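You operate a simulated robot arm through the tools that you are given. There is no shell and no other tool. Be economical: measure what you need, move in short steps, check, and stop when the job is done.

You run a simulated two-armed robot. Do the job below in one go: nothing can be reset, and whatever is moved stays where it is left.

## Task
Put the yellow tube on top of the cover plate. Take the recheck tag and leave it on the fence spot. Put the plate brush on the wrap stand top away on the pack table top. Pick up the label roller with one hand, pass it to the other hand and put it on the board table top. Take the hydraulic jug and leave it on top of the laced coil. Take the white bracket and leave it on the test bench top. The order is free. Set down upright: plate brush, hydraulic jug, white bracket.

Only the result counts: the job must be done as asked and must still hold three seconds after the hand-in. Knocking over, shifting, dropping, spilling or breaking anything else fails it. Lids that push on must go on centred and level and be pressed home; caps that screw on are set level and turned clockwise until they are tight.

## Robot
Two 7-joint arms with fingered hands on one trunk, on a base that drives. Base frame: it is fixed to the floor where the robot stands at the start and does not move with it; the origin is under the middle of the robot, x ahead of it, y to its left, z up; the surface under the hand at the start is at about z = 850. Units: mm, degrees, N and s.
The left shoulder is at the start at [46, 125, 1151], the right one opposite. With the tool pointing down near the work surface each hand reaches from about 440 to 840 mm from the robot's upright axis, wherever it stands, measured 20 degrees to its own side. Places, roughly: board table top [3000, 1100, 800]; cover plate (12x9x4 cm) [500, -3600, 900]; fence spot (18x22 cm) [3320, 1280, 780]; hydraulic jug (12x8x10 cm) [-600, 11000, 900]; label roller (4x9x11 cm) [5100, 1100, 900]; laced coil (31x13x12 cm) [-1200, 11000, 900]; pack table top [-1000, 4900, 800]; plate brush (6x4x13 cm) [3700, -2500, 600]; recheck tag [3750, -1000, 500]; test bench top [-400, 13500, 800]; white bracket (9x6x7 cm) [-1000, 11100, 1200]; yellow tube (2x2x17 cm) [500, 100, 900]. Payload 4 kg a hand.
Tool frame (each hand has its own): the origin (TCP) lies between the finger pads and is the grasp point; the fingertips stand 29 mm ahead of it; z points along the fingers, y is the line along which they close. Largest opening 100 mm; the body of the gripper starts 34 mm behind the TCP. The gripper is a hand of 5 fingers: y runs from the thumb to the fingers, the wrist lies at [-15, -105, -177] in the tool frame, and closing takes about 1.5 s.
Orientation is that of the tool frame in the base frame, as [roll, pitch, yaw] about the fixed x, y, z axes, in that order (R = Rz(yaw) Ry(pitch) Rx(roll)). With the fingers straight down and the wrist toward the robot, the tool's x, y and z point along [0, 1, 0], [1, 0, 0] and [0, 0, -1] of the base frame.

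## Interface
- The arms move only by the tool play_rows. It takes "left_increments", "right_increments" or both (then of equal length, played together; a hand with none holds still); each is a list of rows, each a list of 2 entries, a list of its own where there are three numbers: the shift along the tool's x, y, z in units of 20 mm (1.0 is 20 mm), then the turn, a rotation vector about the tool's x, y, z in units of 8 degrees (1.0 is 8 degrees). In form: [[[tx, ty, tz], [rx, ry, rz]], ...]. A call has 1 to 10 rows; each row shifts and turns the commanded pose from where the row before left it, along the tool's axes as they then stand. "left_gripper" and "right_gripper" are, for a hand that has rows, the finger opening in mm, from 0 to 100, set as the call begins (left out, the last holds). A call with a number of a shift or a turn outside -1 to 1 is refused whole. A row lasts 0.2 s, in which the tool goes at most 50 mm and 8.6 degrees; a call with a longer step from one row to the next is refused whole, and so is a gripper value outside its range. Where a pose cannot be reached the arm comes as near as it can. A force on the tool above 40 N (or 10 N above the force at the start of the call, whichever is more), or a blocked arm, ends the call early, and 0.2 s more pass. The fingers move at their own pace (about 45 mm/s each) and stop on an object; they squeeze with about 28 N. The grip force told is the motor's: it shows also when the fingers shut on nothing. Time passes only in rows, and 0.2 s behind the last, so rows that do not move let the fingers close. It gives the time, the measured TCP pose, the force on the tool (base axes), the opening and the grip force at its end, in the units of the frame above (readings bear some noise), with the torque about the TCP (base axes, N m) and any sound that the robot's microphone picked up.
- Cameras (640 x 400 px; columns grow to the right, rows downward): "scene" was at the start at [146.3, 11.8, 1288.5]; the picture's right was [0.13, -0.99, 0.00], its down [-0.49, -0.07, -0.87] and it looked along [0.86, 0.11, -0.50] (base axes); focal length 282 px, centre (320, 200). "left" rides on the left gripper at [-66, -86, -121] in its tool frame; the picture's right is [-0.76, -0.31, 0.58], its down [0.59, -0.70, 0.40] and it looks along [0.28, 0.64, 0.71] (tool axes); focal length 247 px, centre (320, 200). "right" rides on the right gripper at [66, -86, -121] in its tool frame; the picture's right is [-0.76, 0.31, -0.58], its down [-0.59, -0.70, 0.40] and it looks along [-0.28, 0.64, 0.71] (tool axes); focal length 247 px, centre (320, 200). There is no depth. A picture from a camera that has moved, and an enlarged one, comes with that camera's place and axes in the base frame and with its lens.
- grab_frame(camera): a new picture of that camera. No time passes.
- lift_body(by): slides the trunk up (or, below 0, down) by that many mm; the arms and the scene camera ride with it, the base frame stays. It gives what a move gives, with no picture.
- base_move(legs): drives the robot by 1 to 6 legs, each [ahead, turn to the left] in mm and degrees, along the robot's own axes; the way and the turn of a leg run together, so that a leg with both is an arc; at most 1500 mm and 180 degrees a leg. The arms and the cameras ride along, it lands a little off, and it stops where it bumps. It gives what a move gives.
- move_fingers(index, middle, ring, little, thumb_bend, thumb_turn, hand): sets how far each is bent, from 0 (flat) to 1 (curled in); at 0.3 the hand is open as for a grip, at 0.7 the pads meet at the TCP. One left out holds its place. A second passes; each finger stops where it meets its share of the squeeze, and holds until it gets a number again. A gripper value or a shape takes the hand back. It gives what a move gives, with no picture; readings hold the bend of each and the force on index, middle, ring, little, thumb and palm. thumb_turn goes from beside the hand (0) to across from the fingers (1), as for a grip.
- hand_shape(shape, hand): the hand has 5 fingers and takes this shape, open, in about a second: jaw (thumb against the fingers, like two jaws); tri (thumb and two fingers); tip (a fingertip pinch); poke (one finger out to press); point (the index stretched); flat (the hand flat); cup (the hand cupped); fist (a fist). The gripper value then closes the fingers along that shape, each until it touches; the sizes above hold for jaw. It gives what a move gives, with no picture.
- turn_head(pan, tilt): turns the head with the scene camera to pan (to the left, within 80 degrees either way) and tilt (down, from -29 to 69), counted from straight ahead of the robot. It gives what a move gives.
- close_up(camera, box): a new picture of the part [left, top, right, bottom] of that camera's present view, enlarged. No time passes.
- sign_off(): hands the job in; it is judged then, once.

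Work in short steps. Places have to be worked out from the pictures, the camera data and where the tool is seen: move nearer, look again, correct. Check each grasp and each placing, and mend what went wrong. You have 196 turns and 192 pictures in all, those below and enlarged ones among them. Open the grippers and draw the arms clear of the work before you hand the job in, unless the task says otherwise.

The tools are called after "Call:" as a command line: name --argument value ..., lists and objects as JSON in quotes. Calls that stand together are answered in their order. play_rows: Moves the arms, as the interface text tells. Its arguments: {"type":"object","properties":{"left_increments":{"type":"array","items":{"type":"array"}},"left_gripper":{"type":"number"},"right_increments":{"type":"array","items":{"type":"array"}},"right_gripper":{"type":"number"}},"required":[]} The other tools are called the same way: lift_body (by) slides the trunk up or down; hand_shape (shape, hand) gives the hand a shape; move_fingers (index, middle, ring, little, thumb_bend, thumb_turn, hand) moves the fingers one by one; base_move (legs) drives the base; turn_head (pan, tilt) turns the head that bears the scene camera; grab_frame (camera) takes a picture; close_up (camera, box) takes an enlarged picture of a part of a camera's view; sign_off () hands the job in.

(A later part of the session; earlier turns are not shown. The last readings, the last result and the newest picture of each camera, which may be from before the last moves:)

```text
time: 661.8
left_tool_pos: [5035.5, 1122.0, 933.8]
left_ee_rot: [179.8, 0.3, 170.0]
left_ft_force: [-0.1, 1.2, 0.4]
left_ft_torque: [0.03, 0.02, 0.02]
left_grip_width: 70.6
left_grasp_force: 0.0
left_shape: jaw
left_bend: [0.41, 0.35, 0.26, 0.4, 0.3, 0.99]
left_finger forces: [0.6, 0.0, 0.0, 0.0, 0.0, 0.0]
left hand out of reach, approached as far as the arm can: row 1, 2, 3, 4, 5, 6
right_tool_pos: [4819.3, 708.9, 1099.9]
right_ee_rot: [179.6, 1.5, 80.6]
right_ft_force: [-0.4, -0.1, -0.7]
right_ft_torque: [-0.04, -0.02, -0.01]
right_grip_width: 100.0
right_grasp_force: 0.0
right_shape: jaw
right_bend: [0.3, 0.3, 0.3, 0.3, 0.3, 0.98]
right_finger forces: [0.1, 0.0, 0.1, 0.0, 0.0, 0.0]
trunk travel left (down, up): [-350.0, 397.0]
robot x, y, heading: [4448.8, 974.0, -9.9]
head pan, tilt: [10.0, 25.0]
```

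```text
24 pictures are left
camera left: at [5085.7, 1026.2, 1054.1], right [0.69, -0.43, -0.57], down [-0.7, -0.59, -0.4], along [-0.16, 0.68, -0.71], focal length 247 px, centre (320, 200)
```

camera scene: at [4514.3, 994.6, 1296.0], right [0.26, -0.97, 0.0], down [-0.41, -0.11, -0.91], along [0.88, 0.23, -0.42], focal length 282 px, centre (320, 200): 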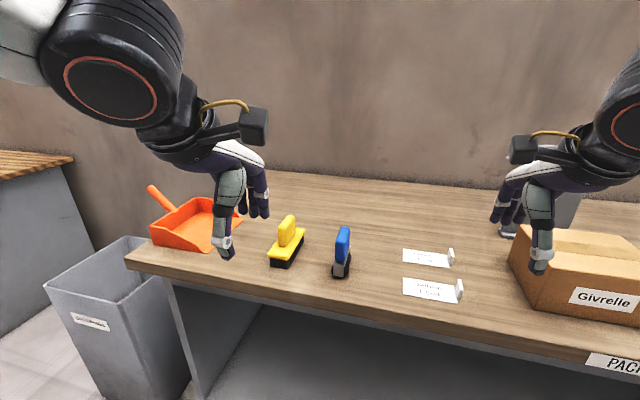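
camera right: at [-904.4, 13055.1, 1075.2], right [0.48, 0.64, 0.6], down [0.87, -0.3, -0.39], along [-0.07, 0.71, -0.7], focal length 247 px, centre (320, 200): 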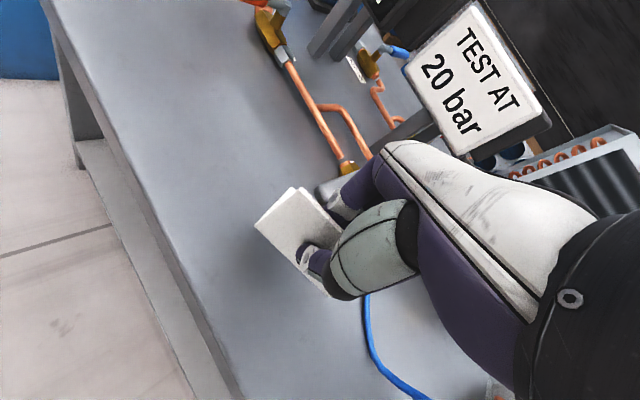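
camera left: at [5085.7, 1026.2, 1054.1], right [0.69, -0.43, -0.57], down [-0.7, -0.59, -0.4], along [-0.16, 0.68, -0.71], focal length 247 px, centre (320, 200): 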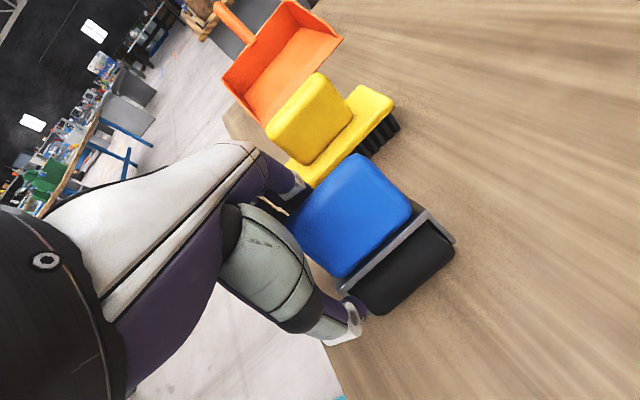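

The arm ran out of reach near the brush. I'll rise straight up at once and tilt the hand 25° forward as I did for the jug, which extends its reach.

Call:
play_rows --left_increments '[[[0, 0, -1], [0, 0, 0]], [[0, 0, -1], [0, 0, 0]], [[0, 0, -1], [0, 0, 0]], [[0, 0, -1], [0, 0, 0]], [[0, 0, -1], [0, 0, 0]], [[0, 0, 0], [0, -1, 0]], [[0, 0, 0], [0, -1, 0]], [[0, 0, 0], [0, -1, 0]], [[0, 0, 0], [0, -0.5, 0]], [[0, 0, 0], [0, 0, 0]]]'

Call:
grab_frame --camera "left"

```text
time: 664.0
left_tool_pos: [5035.4, 1123.5, 1035.3]
left_ee_rot: [179.7, 28.4, 169.6]
left_ft_force: [0.2, -0.6, -0.4]
left_ft_torque: [0.01, -0.01, 0.0]
left_grip_width: 70.3
left_grasp_force: 0.1
left_shape: jaw
left_bend: [0.41, 0.35, 0.26, 0.4, 0.3, 0.99]
left_finger forces: [0.0, 0.0, 0.0, 0.0, 0.0, 0.0]
right_tool_pos: [4819.0, 708.8, 1099.6]
right_ee_rot: [179.6, 1.5, 80.6]
right_ft_force: [-0.7, 0.5, 0.2]
right_ft_torque: [-0.03, -0.01, 0.03]
right_grip_width: 99.8
right_grasp_force: 0.0
right_shape: jaw
right_bend: [0.3, 0.3, 0.3, 0.3, 0.3, 0.98]
right_finger forces: [0.0, 0.0, 0.0, 0.0, 0.0, 0.0]
trunk travel left (down, up): [-350.0, 397.0]
robot x, y, heading: [4450.5, 968.8, -10.0]
head pan, tilt: [10.0, 25.0]
```

```text
23 pictures are left
camera left: at [5021.2, 1037.1, 1171.5], right [0.87, -0.47, -0.15], down [-0.45, -0.63, -0.63], along [0.2, 0.62, -0.76], focal length 247 px, centre (320, 200)
```

left: 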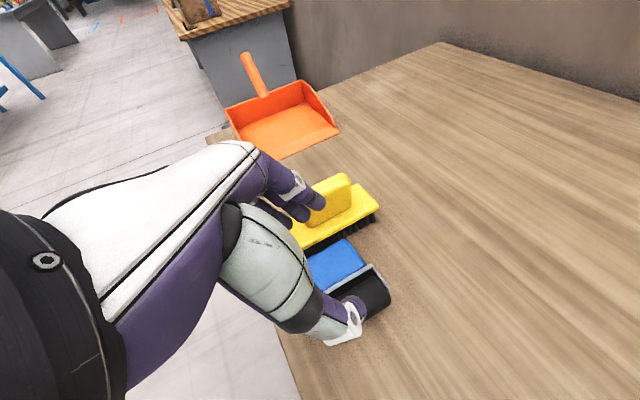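

No reach warning now. I'll line up on the tilted approach axis to the handle ([5058, 1092, 926]) and advance partway, then check.

Call:
play_rows --left_increments '[[[0.3, -0.7, 0], [0, 0, 0]], [[0.5, -0.65, 0.3], [0, 0, 0]], [[0.55, 0, 0.68], [0, 0, 0]], [[0, 0, 1], [0, 0, 0]], [[0, 0, 1], [0, 0, 0]], [[0, 0, 0.3], [0, 0, 0]], [[0, 0, 0], [0, 0, 0]]]'

Call:
grab_frame --camera "left"

```text
time: 665.6
left_tool_pos: [5039.3, 1095.2, 961.7]
left_ee_rot: [179.8, 28.0, 169.6]
left_ft_force: [-0.4, -0.8, 0.3]
left_ft_torque: [0.0, 0.04, 0.02]
left_grip_width: 70.5
left_grasp_force: 0.1
left_shape: jaw
left_bend: [0.41, 0.35, 0.26, 0.4, 0.3, 0.99]
left_finger forces: [0.0, 0.0, 0.1, 0.1, 0.0, 0.1]
right_tool_pos: [4819.7, 708.5, 1099.9]
right_ee_rot: [179.7, 1.5, 80.5]
right_ft_force: [0.2, 0.6, 0.1]
right_ft_torque: [0.0, -0.01, 0.0]
right_grip_width: 99.9
right_grasp_force: 0.0
right_shape: jaw
right_bend: [0.3, 0.3, 0.3, 0.3, 0.3, 0.98]
right_finger forces: [0.0, 0.0, 0.1, 0.0, 0.1, 0.0]
trunk travel left (down, up): [-350.0, 397.0]
robot x, y, heading: [4449.0, 971.6, -9.9]
head pan, tilt: [10.0, 25.0]
```

```text
22 pictures are left
camera left: at [5025.0, 1009.6, 1099.9], right [0.87, -0.47, -0.16], down [-0.45, -0.63, -0.63], along [0.2, 0.62, -0.76], focal length 247 px, centre (320, 200)
```

left: 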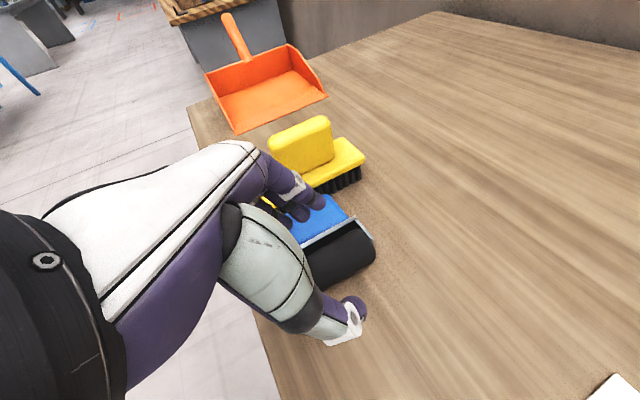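

The roller was nudged earlier: its handle now lies at about [5040, 1122]. I'll back off 30 mm, narrow the opening to 50, shift to line up with it and look again.

Call:
play_rows --left_increments '[[[0, 0, -1], [0, 0, 0]], [[0, 0, -1], [0, 0, 0]], [[0.5, 0.6, -0.25], [0, 0, 0]], [[0.46, 0.55, -0.25], [0, 0, 0]], [[0, 0, 0], [0, 0, 0]]]' --left_gripper 50

Call:
grab_frame --camera "left"

Call:
grab_frame --camera "scene"

```text
time: 666.8
left_tool_pos: [5002.9, 1124.3, 1000.2]
left_ee_rot: [179.8, 28.2, 169.9]
left_ft_force: [0.7, -0.3, -0.2]
left_ft_torque: [0.0, -0.01, -0.02]
left_grip_width: 50.4
left_grasp_force: 0.0
left_shape: jaw
left_bend: [0.41, 0.42, 0.74, 0.49, 0.35, 1.0]
left_finger forces: [0.0, 0.0, 0.0, 0.0, 0.1, 0.1]
right_tool_pos: [4819.5, 709.1, 1100.1]
right_ee_rot: [179.6, 1.6, 80.5]
right_ft_force: [-0.7, 0.9, -0.3]
right_ft_torque: [0.01, -0.02, 0.01]
right_grip_width: 100.0
right_grasp_force: 0.0
right_shape: jaw
right_bend: [0.3, 0.3, 0.3, 0.3, 0.3, 0.98]
right_finger forces: [0.1, 0.1, 0.1, 0.1, 0.1, 0.1]
trunk travel left (down, up): [-350.0, 397.0]
robot x, y, heading: [4446.6, 972.3, -9.9]
head pan, tilt: [10.0, 25.0]
```

```text
21 pictures are left
camera left: at [4988.4, 1039.3, 1136.1], right [0.87, -0.47, -0.15], down [-0.45, -0.63, -0.63], along [0.2, 0.62, -0.76], focal length 247 px, centre (320, 200)
```

left: 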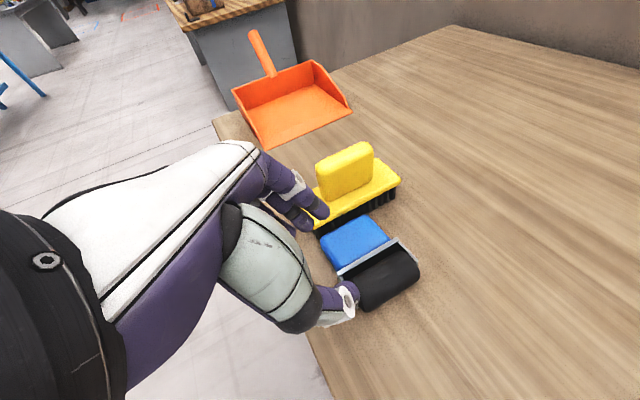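

```text
20 pictures are left
camera scene: at [4596.4, 959.3, 1295.9], right [0.0, -1.0, 0.0], down [-0.42, 0.0, -0.91], along [0.91, 0.0, -0.42], focal length 282 px, centre (320, 200)
```

scene: 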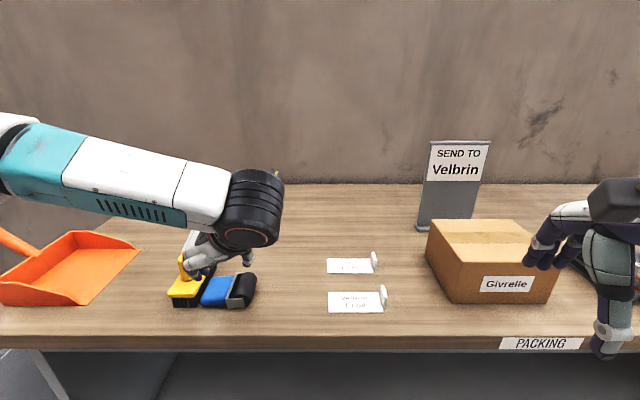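

The scene shows the roller has tipped onto its side: roller body at [5058, 1119], blue handle (70 mm long in x) at [5060, 1175], with the brush close beyond. It now suits a straight-down grasp closing along x. I'll raise the left hand and turn it back to the standard pose.

Call:
play_rows --left_increments '[[[0, -0.5, -1], [0, 0, 0]], [[0, 0, -1], [0, 0, 0]], [[0, 0, -1], [0, 1, 0]], [[0, 0, -1], [0, 1, 0]], [[0, 0, 0], [0, 1, 0]], [[0, 0, 0], [0, 0.52, 1]], [[0, 0, 0], [0, 0, 1]], [[0, 0, 0], [0, 0, 1]], [[0, 0, 0], [0, 0, 1]], [[0, 0, 0], [0, 0, 1]]]' --left_gripper 100

Call:
play_rows --left_increments '[[[0, 0, 0], [0, 0, 1]], [[0, 0, 0], [0, 0, 1]], [[0, 0, 0], [0, 0, 1]], [[0, 0, 0], [0, 0, 1]], [[0, 0, 0], [0, 0, 1]], [[0, 0, 0], [0, 0, 1]], [[0, 0, 0], [0, 0, 0.2]]]'

Call:
base_move --legs '[[0, 10]]'

Call:
hand_shape --shape "tri" --hand "left"

```text
refused: row 6 steps farther than a row can; nothing moved
```

```text
time: 668.4
left_tool_pos: [5001.7, 1125.4, 999.6]
left_ee_rot: [157.4, 17.7, 116.5]
left_ft_force: [0.5, -0.5, 0.7]
left_ft_torque: [0.01, -0.01, -0.01]
left_grip_width: 50.8
left_grasp_force: 0.1
left_shape: jaw
left_bend: [0.41, 0.42, 0.74, 0.49, 0.35, 1.0]
left_finger forces: [0.0, 0.1, 0.0, 0.0, 0.0, 0.0]
right_tool_pos: [4821.1, 708.6, 1100.5]
right_ee_rot: [179.7, 1.5, 80.6]
right_ft_force: [0.6, -0.6, -0.9]
right_ft_torque: [0.01, -0.04, 0.0]
right_grip_width: 99.9
right_grasp_force: 0.0
right_shape: jaw
right_bend: [0.3, 0.3, 0.3, 0.3, 0.3, 0.98]
right_finger forces: [0.1, 0.1, 0.1, 0.1, 0.0, 0.0]
trunk travel left (down, up): [-350.0, 397.0]
robot x, y, heading: [4449.3, 969.4, -9.8]
head pan, tilt: [10.0, 25.0]
```

```text
time: 669.5
left_tool_pos: [4966.0, 1219.5, 998.9]
left_ee_rot: [157.6, 17.8, 126.8]
left_ft_force: [0.0, 0.3, 0.7]
left_ft_torque: [-0.04, 0.0, -0.01]
left_grip_width: 50.5
left_grasp_force: 0.1
left_shape: jaw
left_bend: [0.41, 0.42, 0.74, 0.49, 0.35, 1.0]
left_finger forces: [0.0, 0.1, 0.0, 0.1, 0.0, 0.0]
right_tool_pos: [4859.2, 777.9, 1101.1]
right_ee_rot: [179.5, 1.5, 90.6]
right_ft_force: [0.4, 0.3, -0.7]
right_ft_torque: [-0.01, 0.02, 0.01]
right_grip_width: 100.0
right_grasp_force: 0.0
right_shape: jaw
right_bend: [0.3, 0.3, 0.3, 0.3, 0.3, 0.98]
right_finger forces: [0.1, 0.0, 0.1, 0.0, 0.0, 0.0]
trunk travel left (down, up): [-350.0, 397.0]
robot x, y, heading: [4445.1, 968.3, 0.0]
head pan, tilt: [10.0, 25.0]
```

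```text
time: 670.4
left_tool_pos: [4967.4, 1218.4, 999.1]
left_ee_rot: [157.6, 17.7, 126.8]
left_ft_force: [0.0, 0.7, 0.0]
left_ft_torque: [-0.01, -0.01, 0.03]
left_grip_width: 100.2
left_grasp_force: 0.0
left_shape: tri
left_bend: [0.3, 0.3, 0.99, 0.99, 0.3, 0.98]
left_finger forces: [0.0, 0.0, 0.1, 0.0, 0.0, 0.0]
right_tool_pos: [4859.6, 777.3, 1100.0]
right_ee_rot: [179.6, 1.5, 90.6]
right_ft_force: [-0.7, 0.8, -0.5]
right_ft_torque: [-0.01, -0.01, 0.03]
right_grip_width: 100.1
right_grasp_force: 0.0
right_shape: jaw
right_bend: [0.3, 0.3, 0.3, 0.3, 0.3, 0.98]
right_finger forces: [0.1, 0.1, 0.0, 0.0, 0.0, 0.0]
trunk travel left (down, up): [-350.0, 397.0]
robot x, y, heading: [4448.7, 969.3, 0.3]
head pan, tilt: [10.0, 25.0]
```

One call was refused, leaving the hand half-turned. I computed the remaining rotation; I'll raise it 60 mm and rotate it into the straight-down pose.

Call:
play_rows --left_increments '[[[-0.3, 0.36, -0.88], [0, 0, 0]], [[-0.3, 0.36, -0.88], [0, 0, 0]], [[-0.3, 0.36, -0.88], [0, 0, 0]], [[0, 0, 0], [0.484, 0.174, 0.706]], [[0, 0, 0], [0.484, 0.174, 0.706]], [[0, 0, 0], [0.484, 0.174, 0.706]], [[0, 0, 0], [0.484, 0.174, 0.706]], [[0, 0, 0], [0.484, 0.174, 0.706]], [[0, 0, 0], [0.484, 0.174, 0.706]], [[0, 0, 0], [0.484, 0.174, 0.706]]]' --left_gripper 100

```text
time: 672.6
left_tool_pos: [4965.2, 1219.5, 1058.6]
left_ee_rot: [-179.9, -0.1, 89.7]
left_ft_force: [-1.2, -0.4, 0.0]
left_ft_torque: [0.01, 0.0, -0.04]
left_grip_width: 99.8
left_grasp_force: 0.2
left_shape: tri
left_bend: [0.3, 0.3, 0.99, 0.99, 0.3, 0.98]
left_finger forces: [0.1, 0.0, 0.0, 0.0, 0.0, 0.0]
right_tool_pos: [4859.5, 777.6, 1100.1]
right_ee_rot: [179.5, 1.5, 90.7]
right_ft_force: [-0.1, 0.5, 0.7]
right_ft_torque: [0.01, 0.01, 0.01]
right_grip_width: 100.0
right_grasp_force: 0.1
right_shape: jaw
right_bend: [0.3, 0.3, 0.3, 0.3, 0.3, 0.98]
right_finger forces: [0.1, 0.0, 0.1, 0.0, 0.1, 0.1]
trunk travel left (down, up): [-350.0, 397.0]
robot x, y, heading: [4447.6, 968.9, 0.4]
head pan, tilt: [10.0, 25.0]
```

The pose is restored. Moving over the handle at z ≈ 960 and checking with the hand camera.

Call:
play_rows --left_increments '[[[-0.54, 0.95, 0.6], [0, 0, 0]], [[-0.54, 0.95, 0.8], [0, 0, 0]], [[-0.54, 0.95, 1], [0, 0, 0]], [[-0.54, 0.95, 1], [0, 0, 0]], [[-0.54, 0.95, 1], [0, 0, 0]], [[0, 0, 0], [0, 0, 0]]]'

Call:
grab_frame --camera "left"

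Call:
close_up --camera "scene" --box '[150, 180, 350, 320]'

```text
time: 674.0
left_tool_pos: [5062.0, 1166.3, 971.2]
left_ee_rot: [179.8, 0.0, 89.9]
left_ft_force: [0.7, -0.3, 0.2]
left_ft_torque: [0.04, -0.01, -0.01]
left_grip_width: 99.7
left_grasp_force: 0.1
left_shape: tri
left_bend: [0.3, 0.3, 0.99, 0.99, 0.3, 0.98]
left_finger forces: [0.0, 0.0, 0.0, 0.0, 0.0, 0.0]
right_tool_pos: [4858.5, 779.3, 1099.2]
right_ee_rot: [179.6, 1.5, 90.6]
right_ft_force: [0.6, 0.3, -0.7]
right_ft_torque: [0.01, -0.04, 0.04]
right_grip_width: 99.9
right_grasp_force: 0.1
right_shape: jaw
right_bend: [0.3, 0.3, 0.3, 0.3, 0.3, 0.98]
right_finger forces: [0.0, 0.0, 0.0, 0.0, 0.0, 0.0]
trunk travel left (down, up): [-350.0, 397.0]
robot x, y, heading: [4450.9, 967.4, 0.1]
head pan, tilt: [10.0, 25.0]
```

```text
19 pictures are left
camera left: at [4976.6, 1099.0, 1092.1], right [-0.31, -0.76, -0.58], down [-0.7, 0.59, -0.4], along [0.64, 0.28, -0.71], focal length 247 px, centre (320, 200)
```

left: 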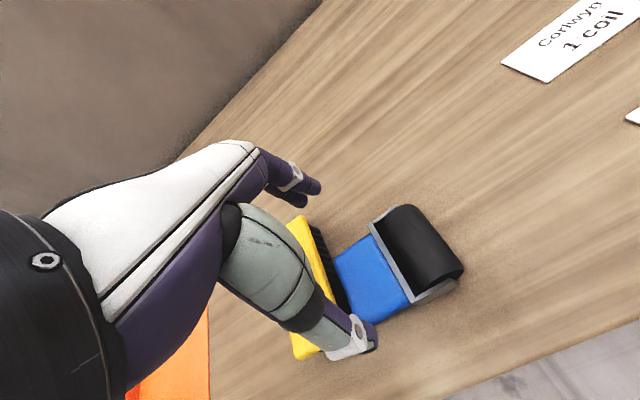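

```text
2.86 times, centred on (250, 250) of scene
camera zoom: at [4595.3, 985.8, 1296.1], right [0.17, -0.98, 0.0], down [-0.42, -0.07, -0.91], along [0.89, 0.16, -0.42], focal length 806 px, centre (520, 57)
```

zoom: 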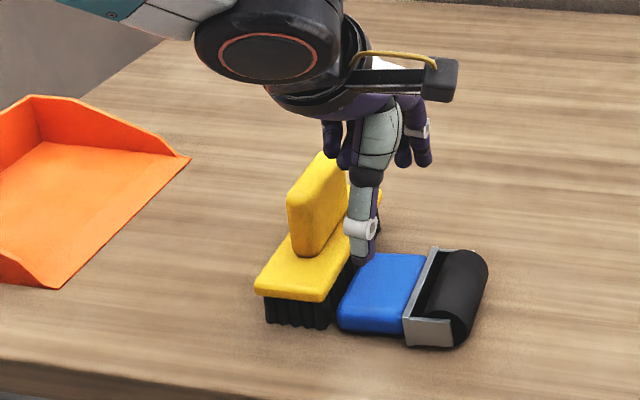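

The handle spans x 5025–5100, y 1147–1192. I'll shift 5 mm away from the brush, descend to z ≈ 875 and look before closing.

Call:
play_rows --left_increments '[[[-0.28, 0, 0.6], [0, 0, 0]], [[0, 0, 1], [0, 0, 0]], [[0, 0, 1], [0, 0, 0]], [[0, 0, 1], [0, 0, 0]], [[0, 0, 0.8], [0, 0, 0]], [[0, 0, 0.4], [0, 0, 0]], [[0, 0, 0], [0, 0, 0]]]'

Call:
close_up --camera "scene" --box '[150, 180, 350, 320]'

```text
time: 675.6
left_tool_pos: [5063.6, 1157.8, 877.9]
left_ee_rot: [179.8, 0.0, 89.8]
left_ft_force: [2.3, 0.2, 10.6]
left_ft_torque: [0.01, 0.63, -0.03]
left_grip_width: 99.9
left_grasp_force: 0.0
left_shape: tri
left_bend: [0.3, 0.3, 0.99, 0.99, 0.29, 0.98]
left_finger forces: [0.1, 0.3, 0.0, 0.0, 10.8, 0.0]
right_tool_pos: [4857.8, 777.0, 1100.6]
right_ee_rot: [179.7, 1.5, 90.6]
right_ft_force: [-0.2, 0.3, 0.2]
right_ft_torque: [-0.02, 0.02, -0.02]
right_grip_width: 99.9
right_grasp_force: 0.1
right_shape: jaw
right_bend: [0.3, 0.3, 0.3, 0.3, 0.3, 0.98]
right_finger forces: [0.0, 0.0, 0.0, 0.0, 0.0, 0.1]
trunk travel left (down, up): [-350.0, 397.0]
robot x, y, heading: [4444.3, 968.8, 0.1]
head pan, tilt: [10.0, 25.0]
```

```text
2.86 times, centred on (250, 250) of scene
camera zoom: at [4595.0, 985.3, 1296.2], right [0.17, -0.98, 0.0], down [-0.42, -0.07, -0.91], along [0.89, 0.16, -0.42], focal length 806 px, centre (520, 57)
```

zoom: 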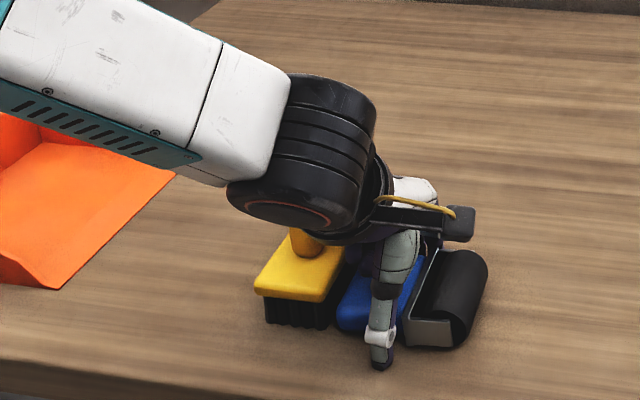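

The thumb tip touches the bench just in front of the handle, so the hand straddles it. I'll rise 3 mm and close.

Call:
play_rows --left_increments '[[[0, 0, -0.2], [0, 0, 0]], [[0, 0, 0], [0, 0, 0]], [[0, 0, 0], [0, 0, 0]], [[0, 0, 0], [0, 0, 0]], [[0, 0, 0], [0, 0, 0]], [[0, 0, 0], [0, 0, 0]], [[0, 0, 0], [0, 0, 0]]]' --left_gripper 30

Call:
play_rows --left_increments '[[[0, 0, -0.3], [0, 0, 0]], [[0, 0, -0.7], [0, 0, 0]], [[-0.2, 0, -1], [0, 0, 0]], [[-0.2, 0, -1], [0, 0, 0]], [[0, 0, -1], [0, 0, 0]], [[0, 0, 0], [0, 0, 0]]]'

Call:
grab_frame --camera "scene"

```text
time: 677.2
left_tool_pos: [5063.8, 1158.6, 879.7]
left_ee_rot: [179.9, 0.0, 89.8]
left_ft_force: [-0.7, -1.0, 0.0]
left_ft_torque: [-0.05, 0.03, 0.02]
left_grip_width: 70.8
left_grasp_force: 28.1
left_shape: tri
left_bend: [0.39, 0.39, 1.0, 1.0, 0.3, 0.99]
left_finger forces: [18.9, 10.8, 0.0, 0.0, 31.1, 0.1]
right_tool_pos: [4859.0, 778.0, 1099.9]
right_ee_rot: [179.5, 1.5, 90.6]
right_ft_force: [-0.5, -0.4, 0.4]
right_ft_torque: [0.01, -0.01, -0.02]
right_grip_width: 99.8
right_grasp_force: 0.1
right_shape: jaw
right_bend: [0.3, 0.3, 0.3, 0.3, 0.3, 0.98]
right_finger forces: [0.0, 0.0, 0.0, 0.0, 0.1, 0.0]
trunk travel left (down, up): [-350.0, 397.0]
robot x, y, heading: [4450.3, 970.3, 0.1]
head pan, tilt: [10.0, 25.0]
```

```text
time: 678.6
left_tool_pos: [5060.4, 1152.2, 959.2]
left_ee_rot: [179.9, 0.0, 89.9]
left_ft_force: [-0.2, -0.1, -2.5]
left_ft_torque: [0.02, -0.02, 0.0]
left_grip_width: 70.9
left_grasp_force: 27.8
left_shape: tri
left_bend: [0.39, 0.39, 1.0, 1.0, 0.3, 0.99]
left_finger forces: [17.4, 11.7, 0.0, 0.0, 31.0, 0.1]
right_tool_pos: [4859.7, 778.0, 1100.3]
right_ee_rot: [179.7, 1.5, 90.6]
right_ft_force: [-0.3, 0.4, 1.0]
right_ft_torque: [0.01, -0.01, 0.0]
right_grip_width: 100.0
right_grasp_force: 0.0
right_shape: jaw
right_bend: [0.3, 0.3, 0.3, 0.3, 0.3, 0.98]
right_finger forces: [0.0, 0.0, 0.0, 0.0, 0.1, 0.1]
trunk travel left (down, up): [-350.0, 397.0]
robot x, y, heading: [4450.9, 969.0, 0.2]
head pan, tilt: [10.0, 25.0]
```

```text
16 pictures are left
camera scene: at [4596.1, 985.7, 1295.9], right [0.17, -0.98, 0.0], down [-0.42, -0.07, -0.91], along [0.89, 0.16, -0.42], focal length 282 px, centre (320, 200)
```

scene: 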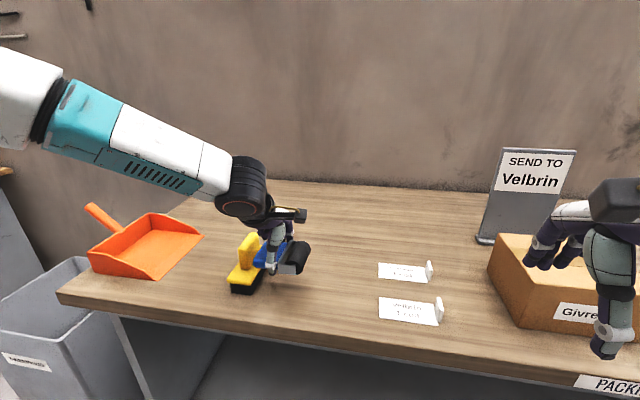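

The left hand holds the roller by its handle. I'll lift it, back away from the bench, and roll the left hand so that the roller body points up for the pass to the right hand.

Call:
play_rows --left_increments '[[[0, 0, -1], [0, 0, 0]], [[0, 0, -1], [0, 0, 0]], [[0, 0, -1], [0, 0, 0]], [[0, 0, -1], [0, 0, 0]], [[0, 0, -1], [0, 0, 0]], [[0, 0, -1], [0, 0, 0]]]'

Call:
base_move --legs '[[-320, 0]]'

Call:
play_rows --left_increments '[[[0, 0, 0], [0, -1, 0]], [[0, 0, 0], [0, -1, 0]], [[0, 0, 0], [0, -1, 0]], [[0, 0, 0], [0, -1, 0]], [[0, 0, 0], [0, -1, 0]], [[0, 0, 0], [0, -1, 0]], [[0, 0, 0], [0, -1, 0]], [[0, 0, 0], [0, -1, 0]], [[0, 0, 0], [0, -1, 0]], [[0, 0, 0], [0, -1, 0]]]' --right_increments '[[[0, 0, 0], [0, 0, 1]], [[0, 0, 0], [0, 0, 1]], [[0, 0, 0], [0, 0, 1]], [[0, 0, 0], [0, 0, 1]], [[0, 0, 0], [0, 0, 1]], [[0, 0, 0], [0, 0, 1]], [[0, 0, 0], [0, 0, 1]], [[0, 0, 0], [0, 0, 1]], [[0, 0, 0], [0, 0, 1]], [[0, 0, 0], [0, 0, 1]]]'

Call:
play_rows --left_increments '[[[0, 0, 0], [0, -1, 0]], [[0, 0, 0], [0, -0.25, 0]], [[0, 0, 0], [0, 0, 0]]]' --right_increments '[[[0, 0, -1], [0, 0, 1]], [[0, 0, -1], [0, 0, 0.3]], [[0, 0, -1], [0, 0, 0]]]'

```text
time: 680.0
left_tool_pos: [5060.2, 1150.1, 1078.7]
left_ee_rot: [180.0, 0.0, 89.8]
left_ft_force: [-0.4, -0.7, -1.1]
left_ft_torque: [-0.01, 0.03, -0.02]
left_grip_width: 71.0
left_grasp_force: 28.0
left_shape: tri
left_bend: [0.39, 0.39, 1.0, 1.0, 0.3, 1.0]
left_finger forces: [17.3, 11.7, 0.0, 0.1, 30.9, 0.0]
right_tool_pos: [4859.9, 776.3, 1099.1]
right_ee_rot: [179.6, 1.5, 90.5]
right_ft_force: [0.8, -0.2, 0.5]
right_ft_torque: [0.0, 0.01, -0.02]
right_grip_width: 99.9
right_grasp_force: 0.1
right_shape: jaw
right_bend: [0.3, 0.3, 0.3, 0.3, 0.3, 0.98]
right_finger forces: [0.1, 0.1, 0.0, 0.1, 0.0, 0.0]
trunk travel left (down, up): [-350.0, 397.0]
robot x, y, heading: [4450.7, 970.1, 0.1]
head pan, tilt: [10.0, 25.0]
```

```text
time: 682.1
left_tool_pos: [4733.8, 1156.1, 1079.8]
left_ee_rot: [180.0, 0.0, 90.6]
left_ft_force: [0.4, 0.1, -1.2]
left_ft_torque: [0.01, -0.07, -0.01]
left_grip_width: 70.7
left_grasp_force: 28.2
left_shape: tri
left_bend: [0.39, 0.39, 1.0, 1.0, 0.3, 1.0]
left_finger forces: [17.1, 11.8, 0.1, 0.0, 30.9, 0.0]
right_tool_pos: [4538.7, 781.4, 1101.2]
right_ee_rot: [179.6, 1.4, 91.5]
right_ft_force: [-0.2, 0.6, 0.5]
right_ft_torque: [0.02, 0.01, -0.02]
right_grip_width: 99.7
right_grasp_force: 0.1
right_shape: jaw
right_bend: [0.3, 0.3, 0.3, 0.3, 0.3, 0.98]
right_finger forces: [0.0, 0.0, 0.0, 0.0, 0.0, 0.0]
trunk travel left (down, up): [-350.0, 397.0]
robot x, y, heading: [4124.8, 967.0, 0.9]
head pan, tilt: [10.0, 25.0]
```

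```text
time: 684.3
left_tool_pos: [4690.8, 1144.3, 1148.5]
left_ee_rot: [-175.7, 78.4, 95.6]
left_ft_force: [-0.3, -0.4, -2.2]
left_ft_torque: [0.0, -0.03, 0.02]
left_grip_width: 70.9
left_grasp_force: 28.1
left_shape: tri
left_bend: [0.4, 0.39, 1.0, 1.0, 0.3, 1.0]
left_finger forces: [15.2, 13.0, 0.1, 0.0, 31.5, 0.0]
left hand out of reach, approached as far as the arm can: row 9, 10
right_tool_pos: [4538.2, 780.4, 1099.8]
right_ee_rot: [178.5, -0.2, 11.3]
right_ft_force: [0.1, -0.5, -0.6]
right_ft_torque: [0.02, 0.0, 0.01]
right_grip_width: 100.0
right_grasp_force: 0.0
right_shape: jaw
right_bend: [0.3, 0.3, 0.3, 0.3, 0.3, 0.98]
right_finger forces: [0.1, 0.0, 0.0, 0.0, 0.0, 0.0]
trunk travel left (down, up): [-350.0, 397.0]
robot x, y, heading: [4127.5, 968.0, 0.8]
head pan, tilt: [10.0, 25.0]
```

```text
time: 685.1
left_tool_pos: [4662.4, 1136.2, 1195.8]
left_ee_rot: [-162.9, 86.0, 108.9]
left_ft_force: [0.0, -0.6, -2.2]
left_ft_torque: [0.04, -0.03, 0.05]
left_grip_width: 71.0
left_grasp_force: 28.2
left_shape: tri
left_bend: [0.4, 0.39, 1.0, 1.0, 0.3, 1.0]
left_finger forces: [14.3, 12.9, 0.1, 0.0, 31.2, 0.0]
left hand out of reach, approached as far as the arm can: row 1, 2
right_tool_pos: [4536.8, 782.9, 1158.5]
right_ee_rot: [178.5, -0.4, 0.9]
right_ft_force: [1.3, -1.1, 0.5]
right_ft_torque: [-0.01, -0.02, 0.03]
right_grip_width: 99.9
right_grasp_force: 0.0
right_shape: jaw
right_bend: [0.3, 0.3, 0.3, 0.3, 0.3, 0.98]
right_finger forces: [0.1, 0.0, 0.1, 0.1, 0.1, 0.1]
trunk travel left (down, up): [-350.0, 397.0]
robot x, y, heading: [4121.4, 962.6, 0.9]
head pan, tilt: [10.0, 25.0]
```

The left hand is nearly rolled to point right, and the right hand is in its side-closing pose. I'll raise the right hand above the meeting point and bring the roller under it.

Call:
play_rows --right_increments '[[[0.5, -0.3, -1], [0, 0, 0]], [[0.5, -0.3, -1], [0, 0, 0]], [[0.5, -0.3, -1], [0, 0, 0]], [[0.5, -0.3, -1], [0, 0, 0]], [[0.5, -0.3, -1], [0, 0, 0]], [[0.6, 0, -1], [0, 0, 0]]]' --right_gripper 70

Call:
play_rows --left_increments '[[[0.6, -0.3, 1], [0, 0, 0]], [[0.6, -0.3, 1], [0, 0, 0]], [[0.6, -0.3, 1], [0, 0, 0]], [[0.6, -0.3, 1], [0, 0, 0]], [[0.6, -0.3, 1], [0, 0, 0]], [[0.6, -0.3, 1], [0, 0, 0]], [[0.6, -0.3, 1], [0, 0, 0]], [[0.6, -0.3, 1], [0, 0, 0]], [[0.5, -0.3, 1], [0, 0, 0]], [[0.5, -0.3, 1], [0, 0, 0]]]'

Call:
turn_head --pan -15 --tilt 25

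Call:
grab_frame --camera "scene"

```text
time: 686.5
left_tool_pos: [4665.0, 1135.0, 1195.7]
left_ee_rot: [-163.1, 85.9, 108.6]
left_ft_force: [0.0, -0.4, -1.5]
left_ft_torque: [0.04, 0.03, 0.0]
left_grip_width: 71.1
left_grasp_force: 28.6
left_shape: tri
left_bend: [0.4, 0.39, 1.0, 1.0, 0.3, 1.0]
left_finger forces: [14.2, 13.0, 0.0, 0.0, 31.2, 0.0]
right_tool_pos: [4596.9, 815.4, 1279.5]
right_ee_rot: [178.5, -0.5, 1.1]
right_ft_force: [0.1, 0.7, 1.2]
right_ft_torque: [0.04, -0.01, 0.02]
right_grip_width: 70.2
right_grasp_force: 0.0
right_shape: jaw
right_bend: [0.41, 0.35, 0.26, 0.4, 0.3, 0.99]
right_finger forces: [0.0, 0.0, 0.0, 0.1, 0.0, 0.1]
trunk travel left (down, up): [-350.0, 397.0]
robot x, y, heading: [4127.8, 965.4, 1.0]
head pan, tilt: [10.0, 25.0]
```

```text
time: 688.7
left_tool_pos: [4604.5, 937.0, 1073.2]
left_ee_rot: [-163.2, 86.0, 108.6]
left_ft_force: [0.1, -0.4, -1.9]
left_ft_torque: [0.03, -0.02, 0.01]
left_grip_width: 71.0
left_grasp_force: 27.6
left_shape: tri
left_bend: [0.42, 0.38, 1.0, 1.0, 0.3, 1.0]
left_finger forces: [14.8, 13.9, 0.1, 0.0, 29.0, 0.1]
left hand out of reach, approached as far as the arm can: row 2, 3
right_tool_pos: [4597.0, 815.0, 1278.8]
right_ee_rot: [178.6, -0.4, 1.2]
right_ft_force: [-0.1, 0.8, -0.4]
right_ft_torque: [-0.02, 0.01, -0.02]
right_grip_width: 70.4
right_grasp_force: 0.0
right_shape: jaw
right_bend: [0.41, 0.35, 0.26, 0.4, 0.3, 0.99]
right_finger forces: [0.0, 0.0, 0.0, 0.0, 0.0, 0.1]
trunk travel left (down, up): [-350.0, 397.0]
robot x, y, heading: [4123.2, 966.4, 1.0]
head pan, tilt: [10.0, 25.0]
```

```text
time: 689.6
left_tool_pos: [4604.5, 937.8, 1072.2]
left_ee_rot: [-163.5, 85.9, 108.3]
left_ft_force: [0.3, 0.0, -2.0]
left_ft_torque: [0.03, -0.03, 0.02]
left_grip_width: 70.8
left_grasp_force: 27.7
left_shape: tri
left_bend: [0.42, 0.38, 1.0, 1.0, 0.3, 1.0]
left_finger forces: [14.8, 13.9, 0.0, 0.1, 29.0, 0.0]
right_tool_pos: [4597.5, 814.6, 1278.8]
right_ee_rot: [178.6, -0.3, 1.1]
right_ft_force: [-0.1, 0.8, -1.4]
right_ft_torque: [0.03, -0.01, -0.02]
right_grip_width: 70.2
right_grasp_force: 0.0
right_shape: jaw
right_bend: [0.41, 0.35, 0.26, 0.4, 0.3, 0.99]
right_finger forces: [0.0, 0.0, 0.0, 0.0, 0.0, 0.1]
trunk travel left (down, up): [-350.0, 397.0]
robot x, y, heading: [4127.1, 967.7, 1.1]
head pan, tilt: [-15.0, 25.0]
```

```text
15 pictures are left
camera scene: at [4271.2, 945.4, 1295.9], right [-0.24, -0.97, 0.0], down [-0.41, 0.1, -0.91], along [0.88, -0.22, -0.42], focal length 282 px, centre (320, 200)
```

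scene: 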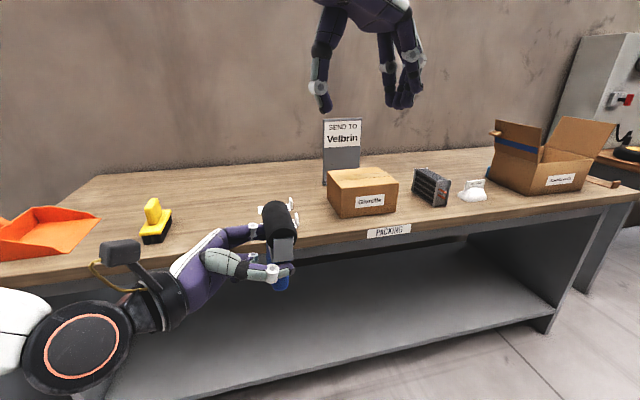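

The roller is presented body-up, its centre at about [4604, 919, 1114]. I'll bring it 80 mm further right, then lower the open right hand toward it, stopping just above.

Call:
play_rows --left_increments '[[[0, 0, 1], [0, 0, 0]], [[0, 0, 1], [0, 0, 0]], [[0, 0, 1], [0, 0, 0]], [[0, 0, 1], [0, 0, 0]], [[0, 0, 0], [0, 0, 0]], [[0, 0, 0], [0, 0, 0]]]' --right_increments '[[[0.35, -0.6, 0], [0, 0, 0]], [[0, -0.6, 0], [0, 0, 0]], [[0, 0, 0], [0, 0, 0]], [[0, 0, 1], [0, 0, 0]], [[0, 0, 1], [0, 0, 0]], [[0, 0, 1], [0, 0, 0]]]' --right_gripper 64

Call:
grab_frame --camera "scene"

Call:
grab_frame --camera "right"

```text
time: 691.0
left_tool_pos: [4604.6, 881.7, 1080.9]
left_ee_rot: [-161.3, 85.8, 110.4]
left_ft_force: [0.8, -0.2, -1.9]
left_ft_torque: [0.02, -0.01, -0.03]
left_grip_width: 70.8
left_grasp_force: 27.7
left_shape: tri
left_bend: [0.42, 0.38, 1.0, 1.0, 0.3, 1.0]
left_finger forces: [15.1, 13.8, 0.0, 0.0, 28.9, 0.0]
left hand out of reach, approached as far as the arm can: row 3, 4
right_tool_pos: [4607.1, 838.0, 1219.5]
right_ee_rot: [178.6, -0.4, 1.1]
right_ft_force: [0.5, 0.7, 0.4]
right_ft_torque: [-0.01, 0.0, 0.02]
right_grip_width: 64.4
right_grasp_force: 0.0
right_shape: jaw
right_bend: [0.4, 0.37, 0.27, 0.43, 0.3, 0.99]
right_finger forces: [0.1, 0.0, 0.0, 0.0, 0.0, 0.0]
trunk travel left (down, up): [-350.0, 397.0]
robot x, y, heading: [4130.4, 964.3, 1.1]
head pan, tilt: [-15.0, 25.0]
```

```text
14 pictures are left
camera scene: at [4271.8, 944.9, 1295.8], right [-0.24, -0.97, 0.0], down [-0.41, 0.1, -0.91], along [0.88, -0.22, -0.42], focal length 282 px, centre (320, 200)
```

scene: 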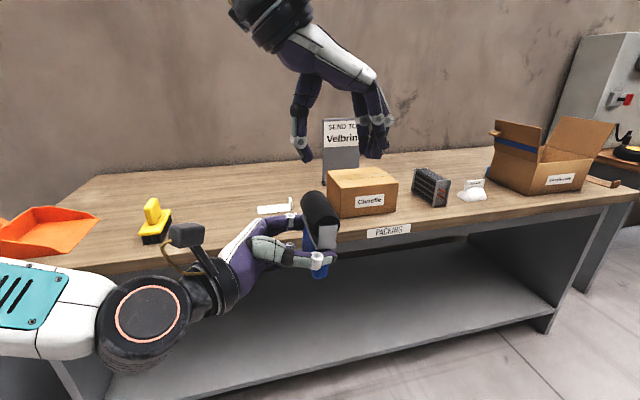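

```text
13 pictures are left
camera right: at [4670.1, 927.5, 1336.8], right [-0.76, -0.31, 0.58], down [-0.6, 0.68, -0.42], along [-0.27, -0.66, -0.7], focal length 247 px, centre (320, 200)
```

right: 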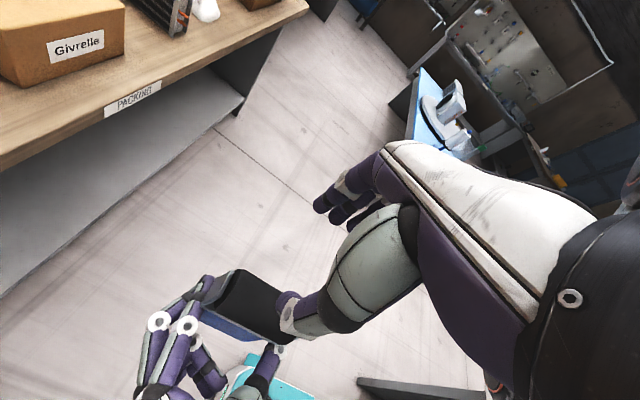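

Both views put the roller body's centre at about [4604, 863, 1122]. I'll shift the right hand 25 mm left and lower it around the body.

Call:
play_rows --right_increments '[[[-0.1, -0.65, 0], [0, 0, 0]], [[0, -0.6, 0.5], [0, 0, 0]], [[0, 0, 1], [0, 0, 0]], [[0, 0, 1], [0, 0, 0]], [[0, 0, 0.9], [0, 0, 0]], [[0, 0, 0.6], [0, 0, 0]], [[0, 0, 0.5], [0, 0, 0]], [[0, 0, 0], [0, 0, 0]]]'

Call:
close_up --camera "scene" --box '[230, 120, 430, 290]'

```text
time: 692.8
left_tool_pos: [4603.8, 883.4, 1081.9]
left_ee_rot: [-163.6, 85.8, 108.1]
left_ft_force: [0.0, -0.5, -1.5]
left_ft_torque: [0.03, -0.06, 0.03]
left_grip_width: 70.8
left_grasp_force: 27.2
left_shape: tri
left_bend: [0.42, 0.38, 1.0, 1.0, 0.3, 1.0]
left_finger forces: [15.1, 13.8, 0.0, 0.0, 28.9, 0.0]
right_tool_pos: [4604.1, 861.5, 1128.2]
right_ee_rot: [178.4, -0.4, 1.1]
right_ft_force: [0.1, -0.1, -0.3]
right_ft_torque: [0.02, -0.04, -0.01]
right_grip_width: 64.4
right_grasp_force: 0.1
right_shape: jaw
right_bend: [0.4, 0.37, 0.27, 0.43, 0.3, 0.99]
right_finger forces: [0.0, 0.0, 0.0, 0.1, 0.0, 0.0]
trunk travel left (down, up): [-350.0, 397.0]
robot x, y, heading: [4125.8, 964.2, 0.8]
head pan, tilt: [-15.0, 25.0]
```

```text
2.35 times, centred on (330, 205) of scene
camera zoom: at [4271.1, 945.2, 1296.0], right [-0.24, -0.97, 0.0], down [-0.41, 0.1, -0.91], along [0.88, -0.22, -0.42], focal length 664 px, centre (296, 188)
```

zoom: 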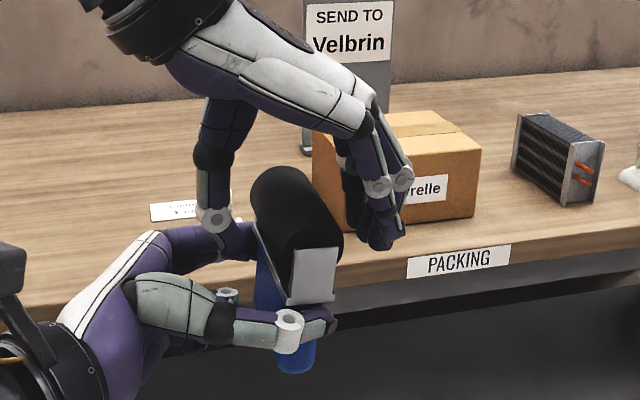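

The roller body sits between the right thumb and fingers. Closing the right hand.

Call:
play_rows --right_increments '[[[0, 0, 0], [0, 0, 0]], [[0, 0, 0], [0, 0, 0]], [[0, 0, 0], [0, 0, 0]], [[0, 0, 0], [0, 0, 0]], [[0, 0, 0], [0, 0, 0]], [[0, 0, 0], [0, 0, 0]], [[0, 0, 0], [0, 0, 0]]]' --right_gripper 0

Call:
close_up --camera "scene" --box '[230, 120, 430, 290]'

```text
time: 694.4
left_tool_pos: [4603.2, 883.2, 1082.0]
left_ee_rot: [-162.9, 85.8, 108.8]
left_ft_force: [1.5, 0.5, -0.5]
left_ft_torque: [-0.06, -0.04, -0.09]
left_grip_width: 70.4
left_grasp_force: 27.8
left_shape: tri
left_bend: [0.42, 0.38, 1.0, 1.0, 0.3, 1.0]
left_finger forces: [17.5, 13.8, 0.0, 0.0, 28.8, 0.1]
right_tool_pos: [4604.9, 860.0, 1127.8]
right_ee_rot: [178.6, -0.4, 1.1]
right_ft_force: [-0.4, -0.7, 0.5]
right_ft_torque: [0.07, 0.02, 0.12]
right_grip_width: 28.7
right_grasp_force: 28.0
right_shape: jaw
right_bend: [0.62, 0.61, 0.73, 0.57, 0.41, 1.0]
right_finger forces: [14.6, 6.5, 2.9, 1.9, 25.8, 0.1]
trunk travel left (down, up): [-350.0, 397.0]
robot x, y, heading: [4125.1, 968.9, 0.8]
head pan, tilt: [-15.0, 25.0]
```

```text
2.35 times, centred on (330, 205) of scene
camera zoom: at [4271.3, 945.2, 1295.9], right [-0.24, -0.97, 0.0], down [-0.41, 0.1, -0.91], along [0.88, -0.22, -0.42], focal length 664 px, centre (296, 188)
```

zoom: 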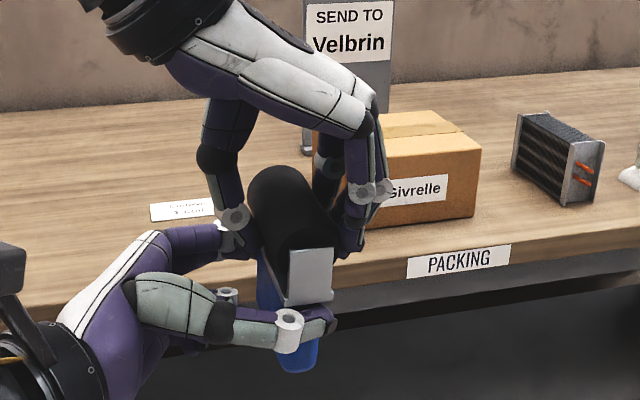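

The right hand grips the body with all four fingers and the thumb. Now I'll open the left hand and withdraw it to the left.

Call:
play_rows --left_increments '[[[0, 0, 0], [0, 0, 0]], [[0, 0, 0], [0, 0, 0]], [[0, 0, 0], [0, 0, 0]], [[0, 0, 0], [0, 0, 0]], [[0, 0, -0.5], [0, 0, 0]], [[0, 0, -1], [0, 0, 0]], [[0, 0, -1], [0, 0, 0]], [[0, 0, -1], [0, 0, 0]], [[0, 0, -1], [0, 0, 0]], [[0, 0, -1], [0, 0, 0]]]' --left_gripper 100

Call:
close_up --camera "scene" --box '[200, 100, 440, 290]'

```text
time: 696.6
left_tool_pos: [4597.9, 995.2, 1089.6]
left_ee_rot: [-161.5, 86.0, 110.2]
left_ft_force: [-0.4, 0.7, 0.1]
left_ft_torque: [0.01, -0.02, 0.03]
left_grip_width: 99.8
left_grasp_force: 0.0
left_shape: tri
left_bend: [0.3, 0.3, 0.99, 0.99, 0.3, 0.98]
left_finger forces: [0.0, 0.1, 0.0, 0.0, 0.0, 0.1]
right_tool_pos: [4603.8, 860.4, 1128.8]
right_ee_rot: [178.5, -0.4, 1.1]
right_ft_force: [0.0, 0.6, 1.3]
right_ft_torque: [-0.03, 0.03, 0.02]
right_grip_width: 28.6
right_grasp_force: 28.0
right_shape: jaw
right_bend: [0.62, 0.61, 0.73, 0.6, 0.41, 0.99]
right_finger forces: [15.2, 5.9, 2.6, 1.0, 26.4, 0.1]
trunk travel left (down, up): [-350.0, 397.0]
robot x, y, heading: [4130.1, 967.3, 0.9]
head pan, tilt: [-15.0, 25.0]
```

```text
2.11 times, centred on (320, 195) of scene
camera zoom: at [4270.9, 945.8, 1296.0], right [-0.24, -0.97, 0.0], down [-0.41, 0.1, -0.91], along [0.88, -0.22, -0.42], focal length 594 px, centre (320, 210)
```

zoom: 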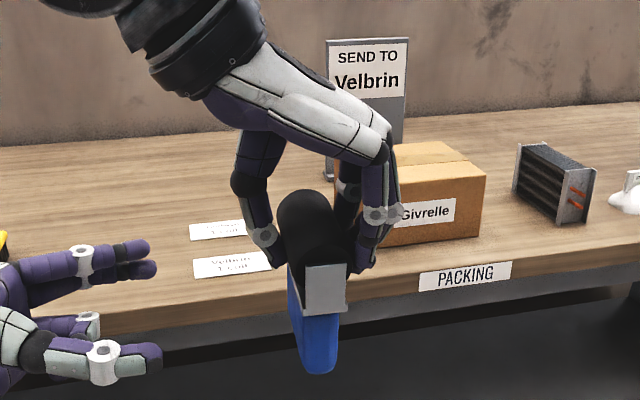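

The pass is complete: the right hand alone holds the roller, handle down (its end about 96 mm below the TCP). I'll drive around to face the board table with the free patch near [3480, 1270] before me.

Call:
base_move --legs '[[0, 89], [195, 0], [0, 90], [120, 0]]'

Call:
turn_head --pan -12 --tilt 35

Call:
grab_frame --camera "scene"

```text
time: 706.8
left_tool_pos: [3527.7, 1136.7, 1089.1]
left_ee_rot: [-162.3, 85.8, -71.4]
left_ft_force: [0.7, -0.4, -0.1]
left_ft_torque: [-0.02, 0.04, -0.01]
left_grip_width: 99.8
left_grasp_force: 0.1
left_shape: tri
left_bend: [0.3, 0.3, 0.99, 0.99, 0.3, 0.98]
left_finger forces: [0.1, 0.1, 0.1, 0.0, 0.0, 0.0]
right_tool_pos: [3524.5, 1271.1, 1128.2]
right_ee_rot: [178.5, -0.4, -179.8]
right_ft_force: [-0.4, -0.3, -2.0]
right_ft_torque: [0.0, -0.01, -0.02]
right_grip_width: 28.8
right_grasp_force: 28.1
right_shape: jaw
right_bend: [0.62, 0.61, 0.73, 0.61, 0.41, 0.99]
right_finger forces: [15.2, 5.9, 2.7, 0.8, 26.3, 0.0]
trunk travel left (down, up): [-350.0, 397.0]
robot x, y, heading: [4004.1, 1159.6, -179.8]
head pan, tilt: [-15.0, 25.0]
```

```text
time: 707.5
left_tool_pos: [3526.9, 1137.4, 1088.9]
left_ee_rot: [-161.8, 85.9, -70.8]
left_ft_force: [0.3, 1.3, -0.5]
left_ft_torque: [0.0, 0.01, -0.01]
left_grip_width: 99.5
left_grasp_force: 0.1
left_shape: tri
left_bend: [0.3, 0.3, 0.99, 0.99, 0.3, 0.98]
left_finger forces: [0.1, 0.1, 0.1, 0.1, 0.0, 0.0]
right_tool_pos: [3524.4, 1271.4, 1128.7]
right_ee_rot: [178.5, -0.3, -180.0]
right_ft_force: [0.5, 0.9, -2.8]
right_ft_torque: [0.02, 0.0, -0.02]
right_grip_width: 28.6
right_grasp_force: 27.9
right_shape: jaw
right_bend: [0.62, 0.61, 0.73, 0.61, 0.41, 0.99]
right_finger forces: [15.2, 5.9, 2.5, 0.8, 26.1, 0.0]
trunk travel left (down, up): [-350.0, 397.0]
robot x, y, heading: [4002.5, 1156.3, -180.2]
head pan, tilt: [-12.0, 35.0]
```

```text
9 pictures are left
camera scene: at [3858.1, 1176.1, 1280.3], right [0.21, 0.98, 0.0], down [0.56, -0.12, -0.82], along [-0.8, 0.17, -0.57], focal length 282 px, centre (320, 200)
```

scene: 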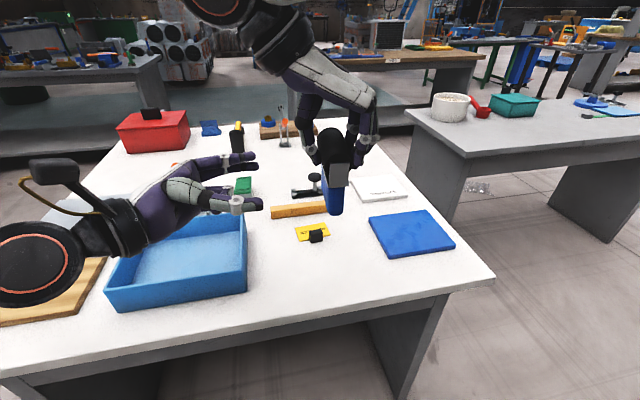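

The free patch lies between the tag, tray and mat, around [3445, 1270]. I'll move the roller over it and lower most of the way.

Call:
play_rows --right_increments '[[[0.8, 0, 0.5], [0, 0, 0]], [[0.8, 0, 0.8], [0, 0, 0]], [[0.8, 0, 1], [0, 0, 0]], [[0.8, 0, 1], [0, 0, 0]], [[0.75, 0, 1], [0, 0, 0]], [[0, 0, 1], [0, 0, 0]], [[0, 0, 1], [0, 0, 0]], [[0, 0, 1], [0, 0, 0]], [[0, 0, 1], [0, 0, 0]], [[0, 0, 1], [0, 0, 0]]]'

Call:
close_up --camera "scene" --box '[200, 120, 480, 320]'

```text
time: 709.7
left_tool_pos: [3528.4, 1135.9, 1082.8]
left_ee_rot: [-152.9, 85.0, -62.0]
left_ft_force: [7.6, -18.2, -33.7]
left_ft_torque: [-0.72, -2.14, 1.06]
left_grip_width: 99.9
left_grasp_force: 0.1
left_shape: tri
left_bend: [0.29, 0.3, 0.99, 0.99, 0.3, 0.98]
left_finger forces: [0.1, 0.1, 0.1, 0.1, 0.0, 0.0]
right_tool_pos: [3442.1, 1276.2, 945.6]
right_ee_rot: [178.6, -0.9, 179.8]
right_ft_force: [-0.5, 0.2, -2.7]
right_ft_torque: [0.02, 0.03, -0.03]
right_grip_width: 28.8
right_grasp_force: 28.3
right_shape: jaw
right_bend: [0.62, 0.61, 0.73, 0.61, 0.41, 0.99]
right_finger forces: [15.1, 5.9, 2.6, 0.9, 26.2, 0.0]
trunk travel left (down, up): [-350.0, 397.0]
robot x, y, heading: [4001.3, 1159.5, -180.0]
head pan, tilt: [-12.0, 35.0]
```

```text
2.00 times, centred on (340, 220) of scene
camera zoom: at [3857.6, 1176.1, 1280.1], right [0.21, 0.98, 0.0], down [0.56, -0.12, -0.82], along [-0.8, 0.17, -0.57], focal length 564 px, centre (280, 160)
```

zoom: 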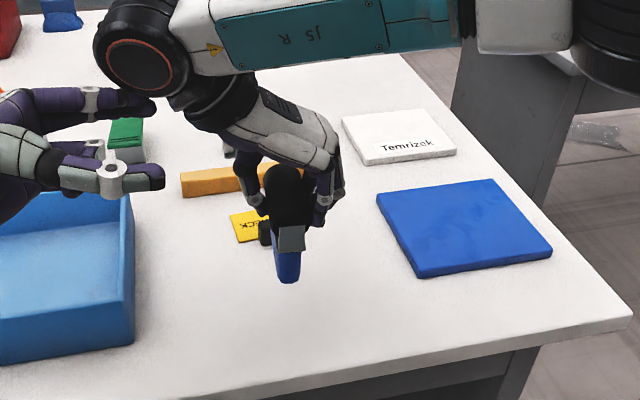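

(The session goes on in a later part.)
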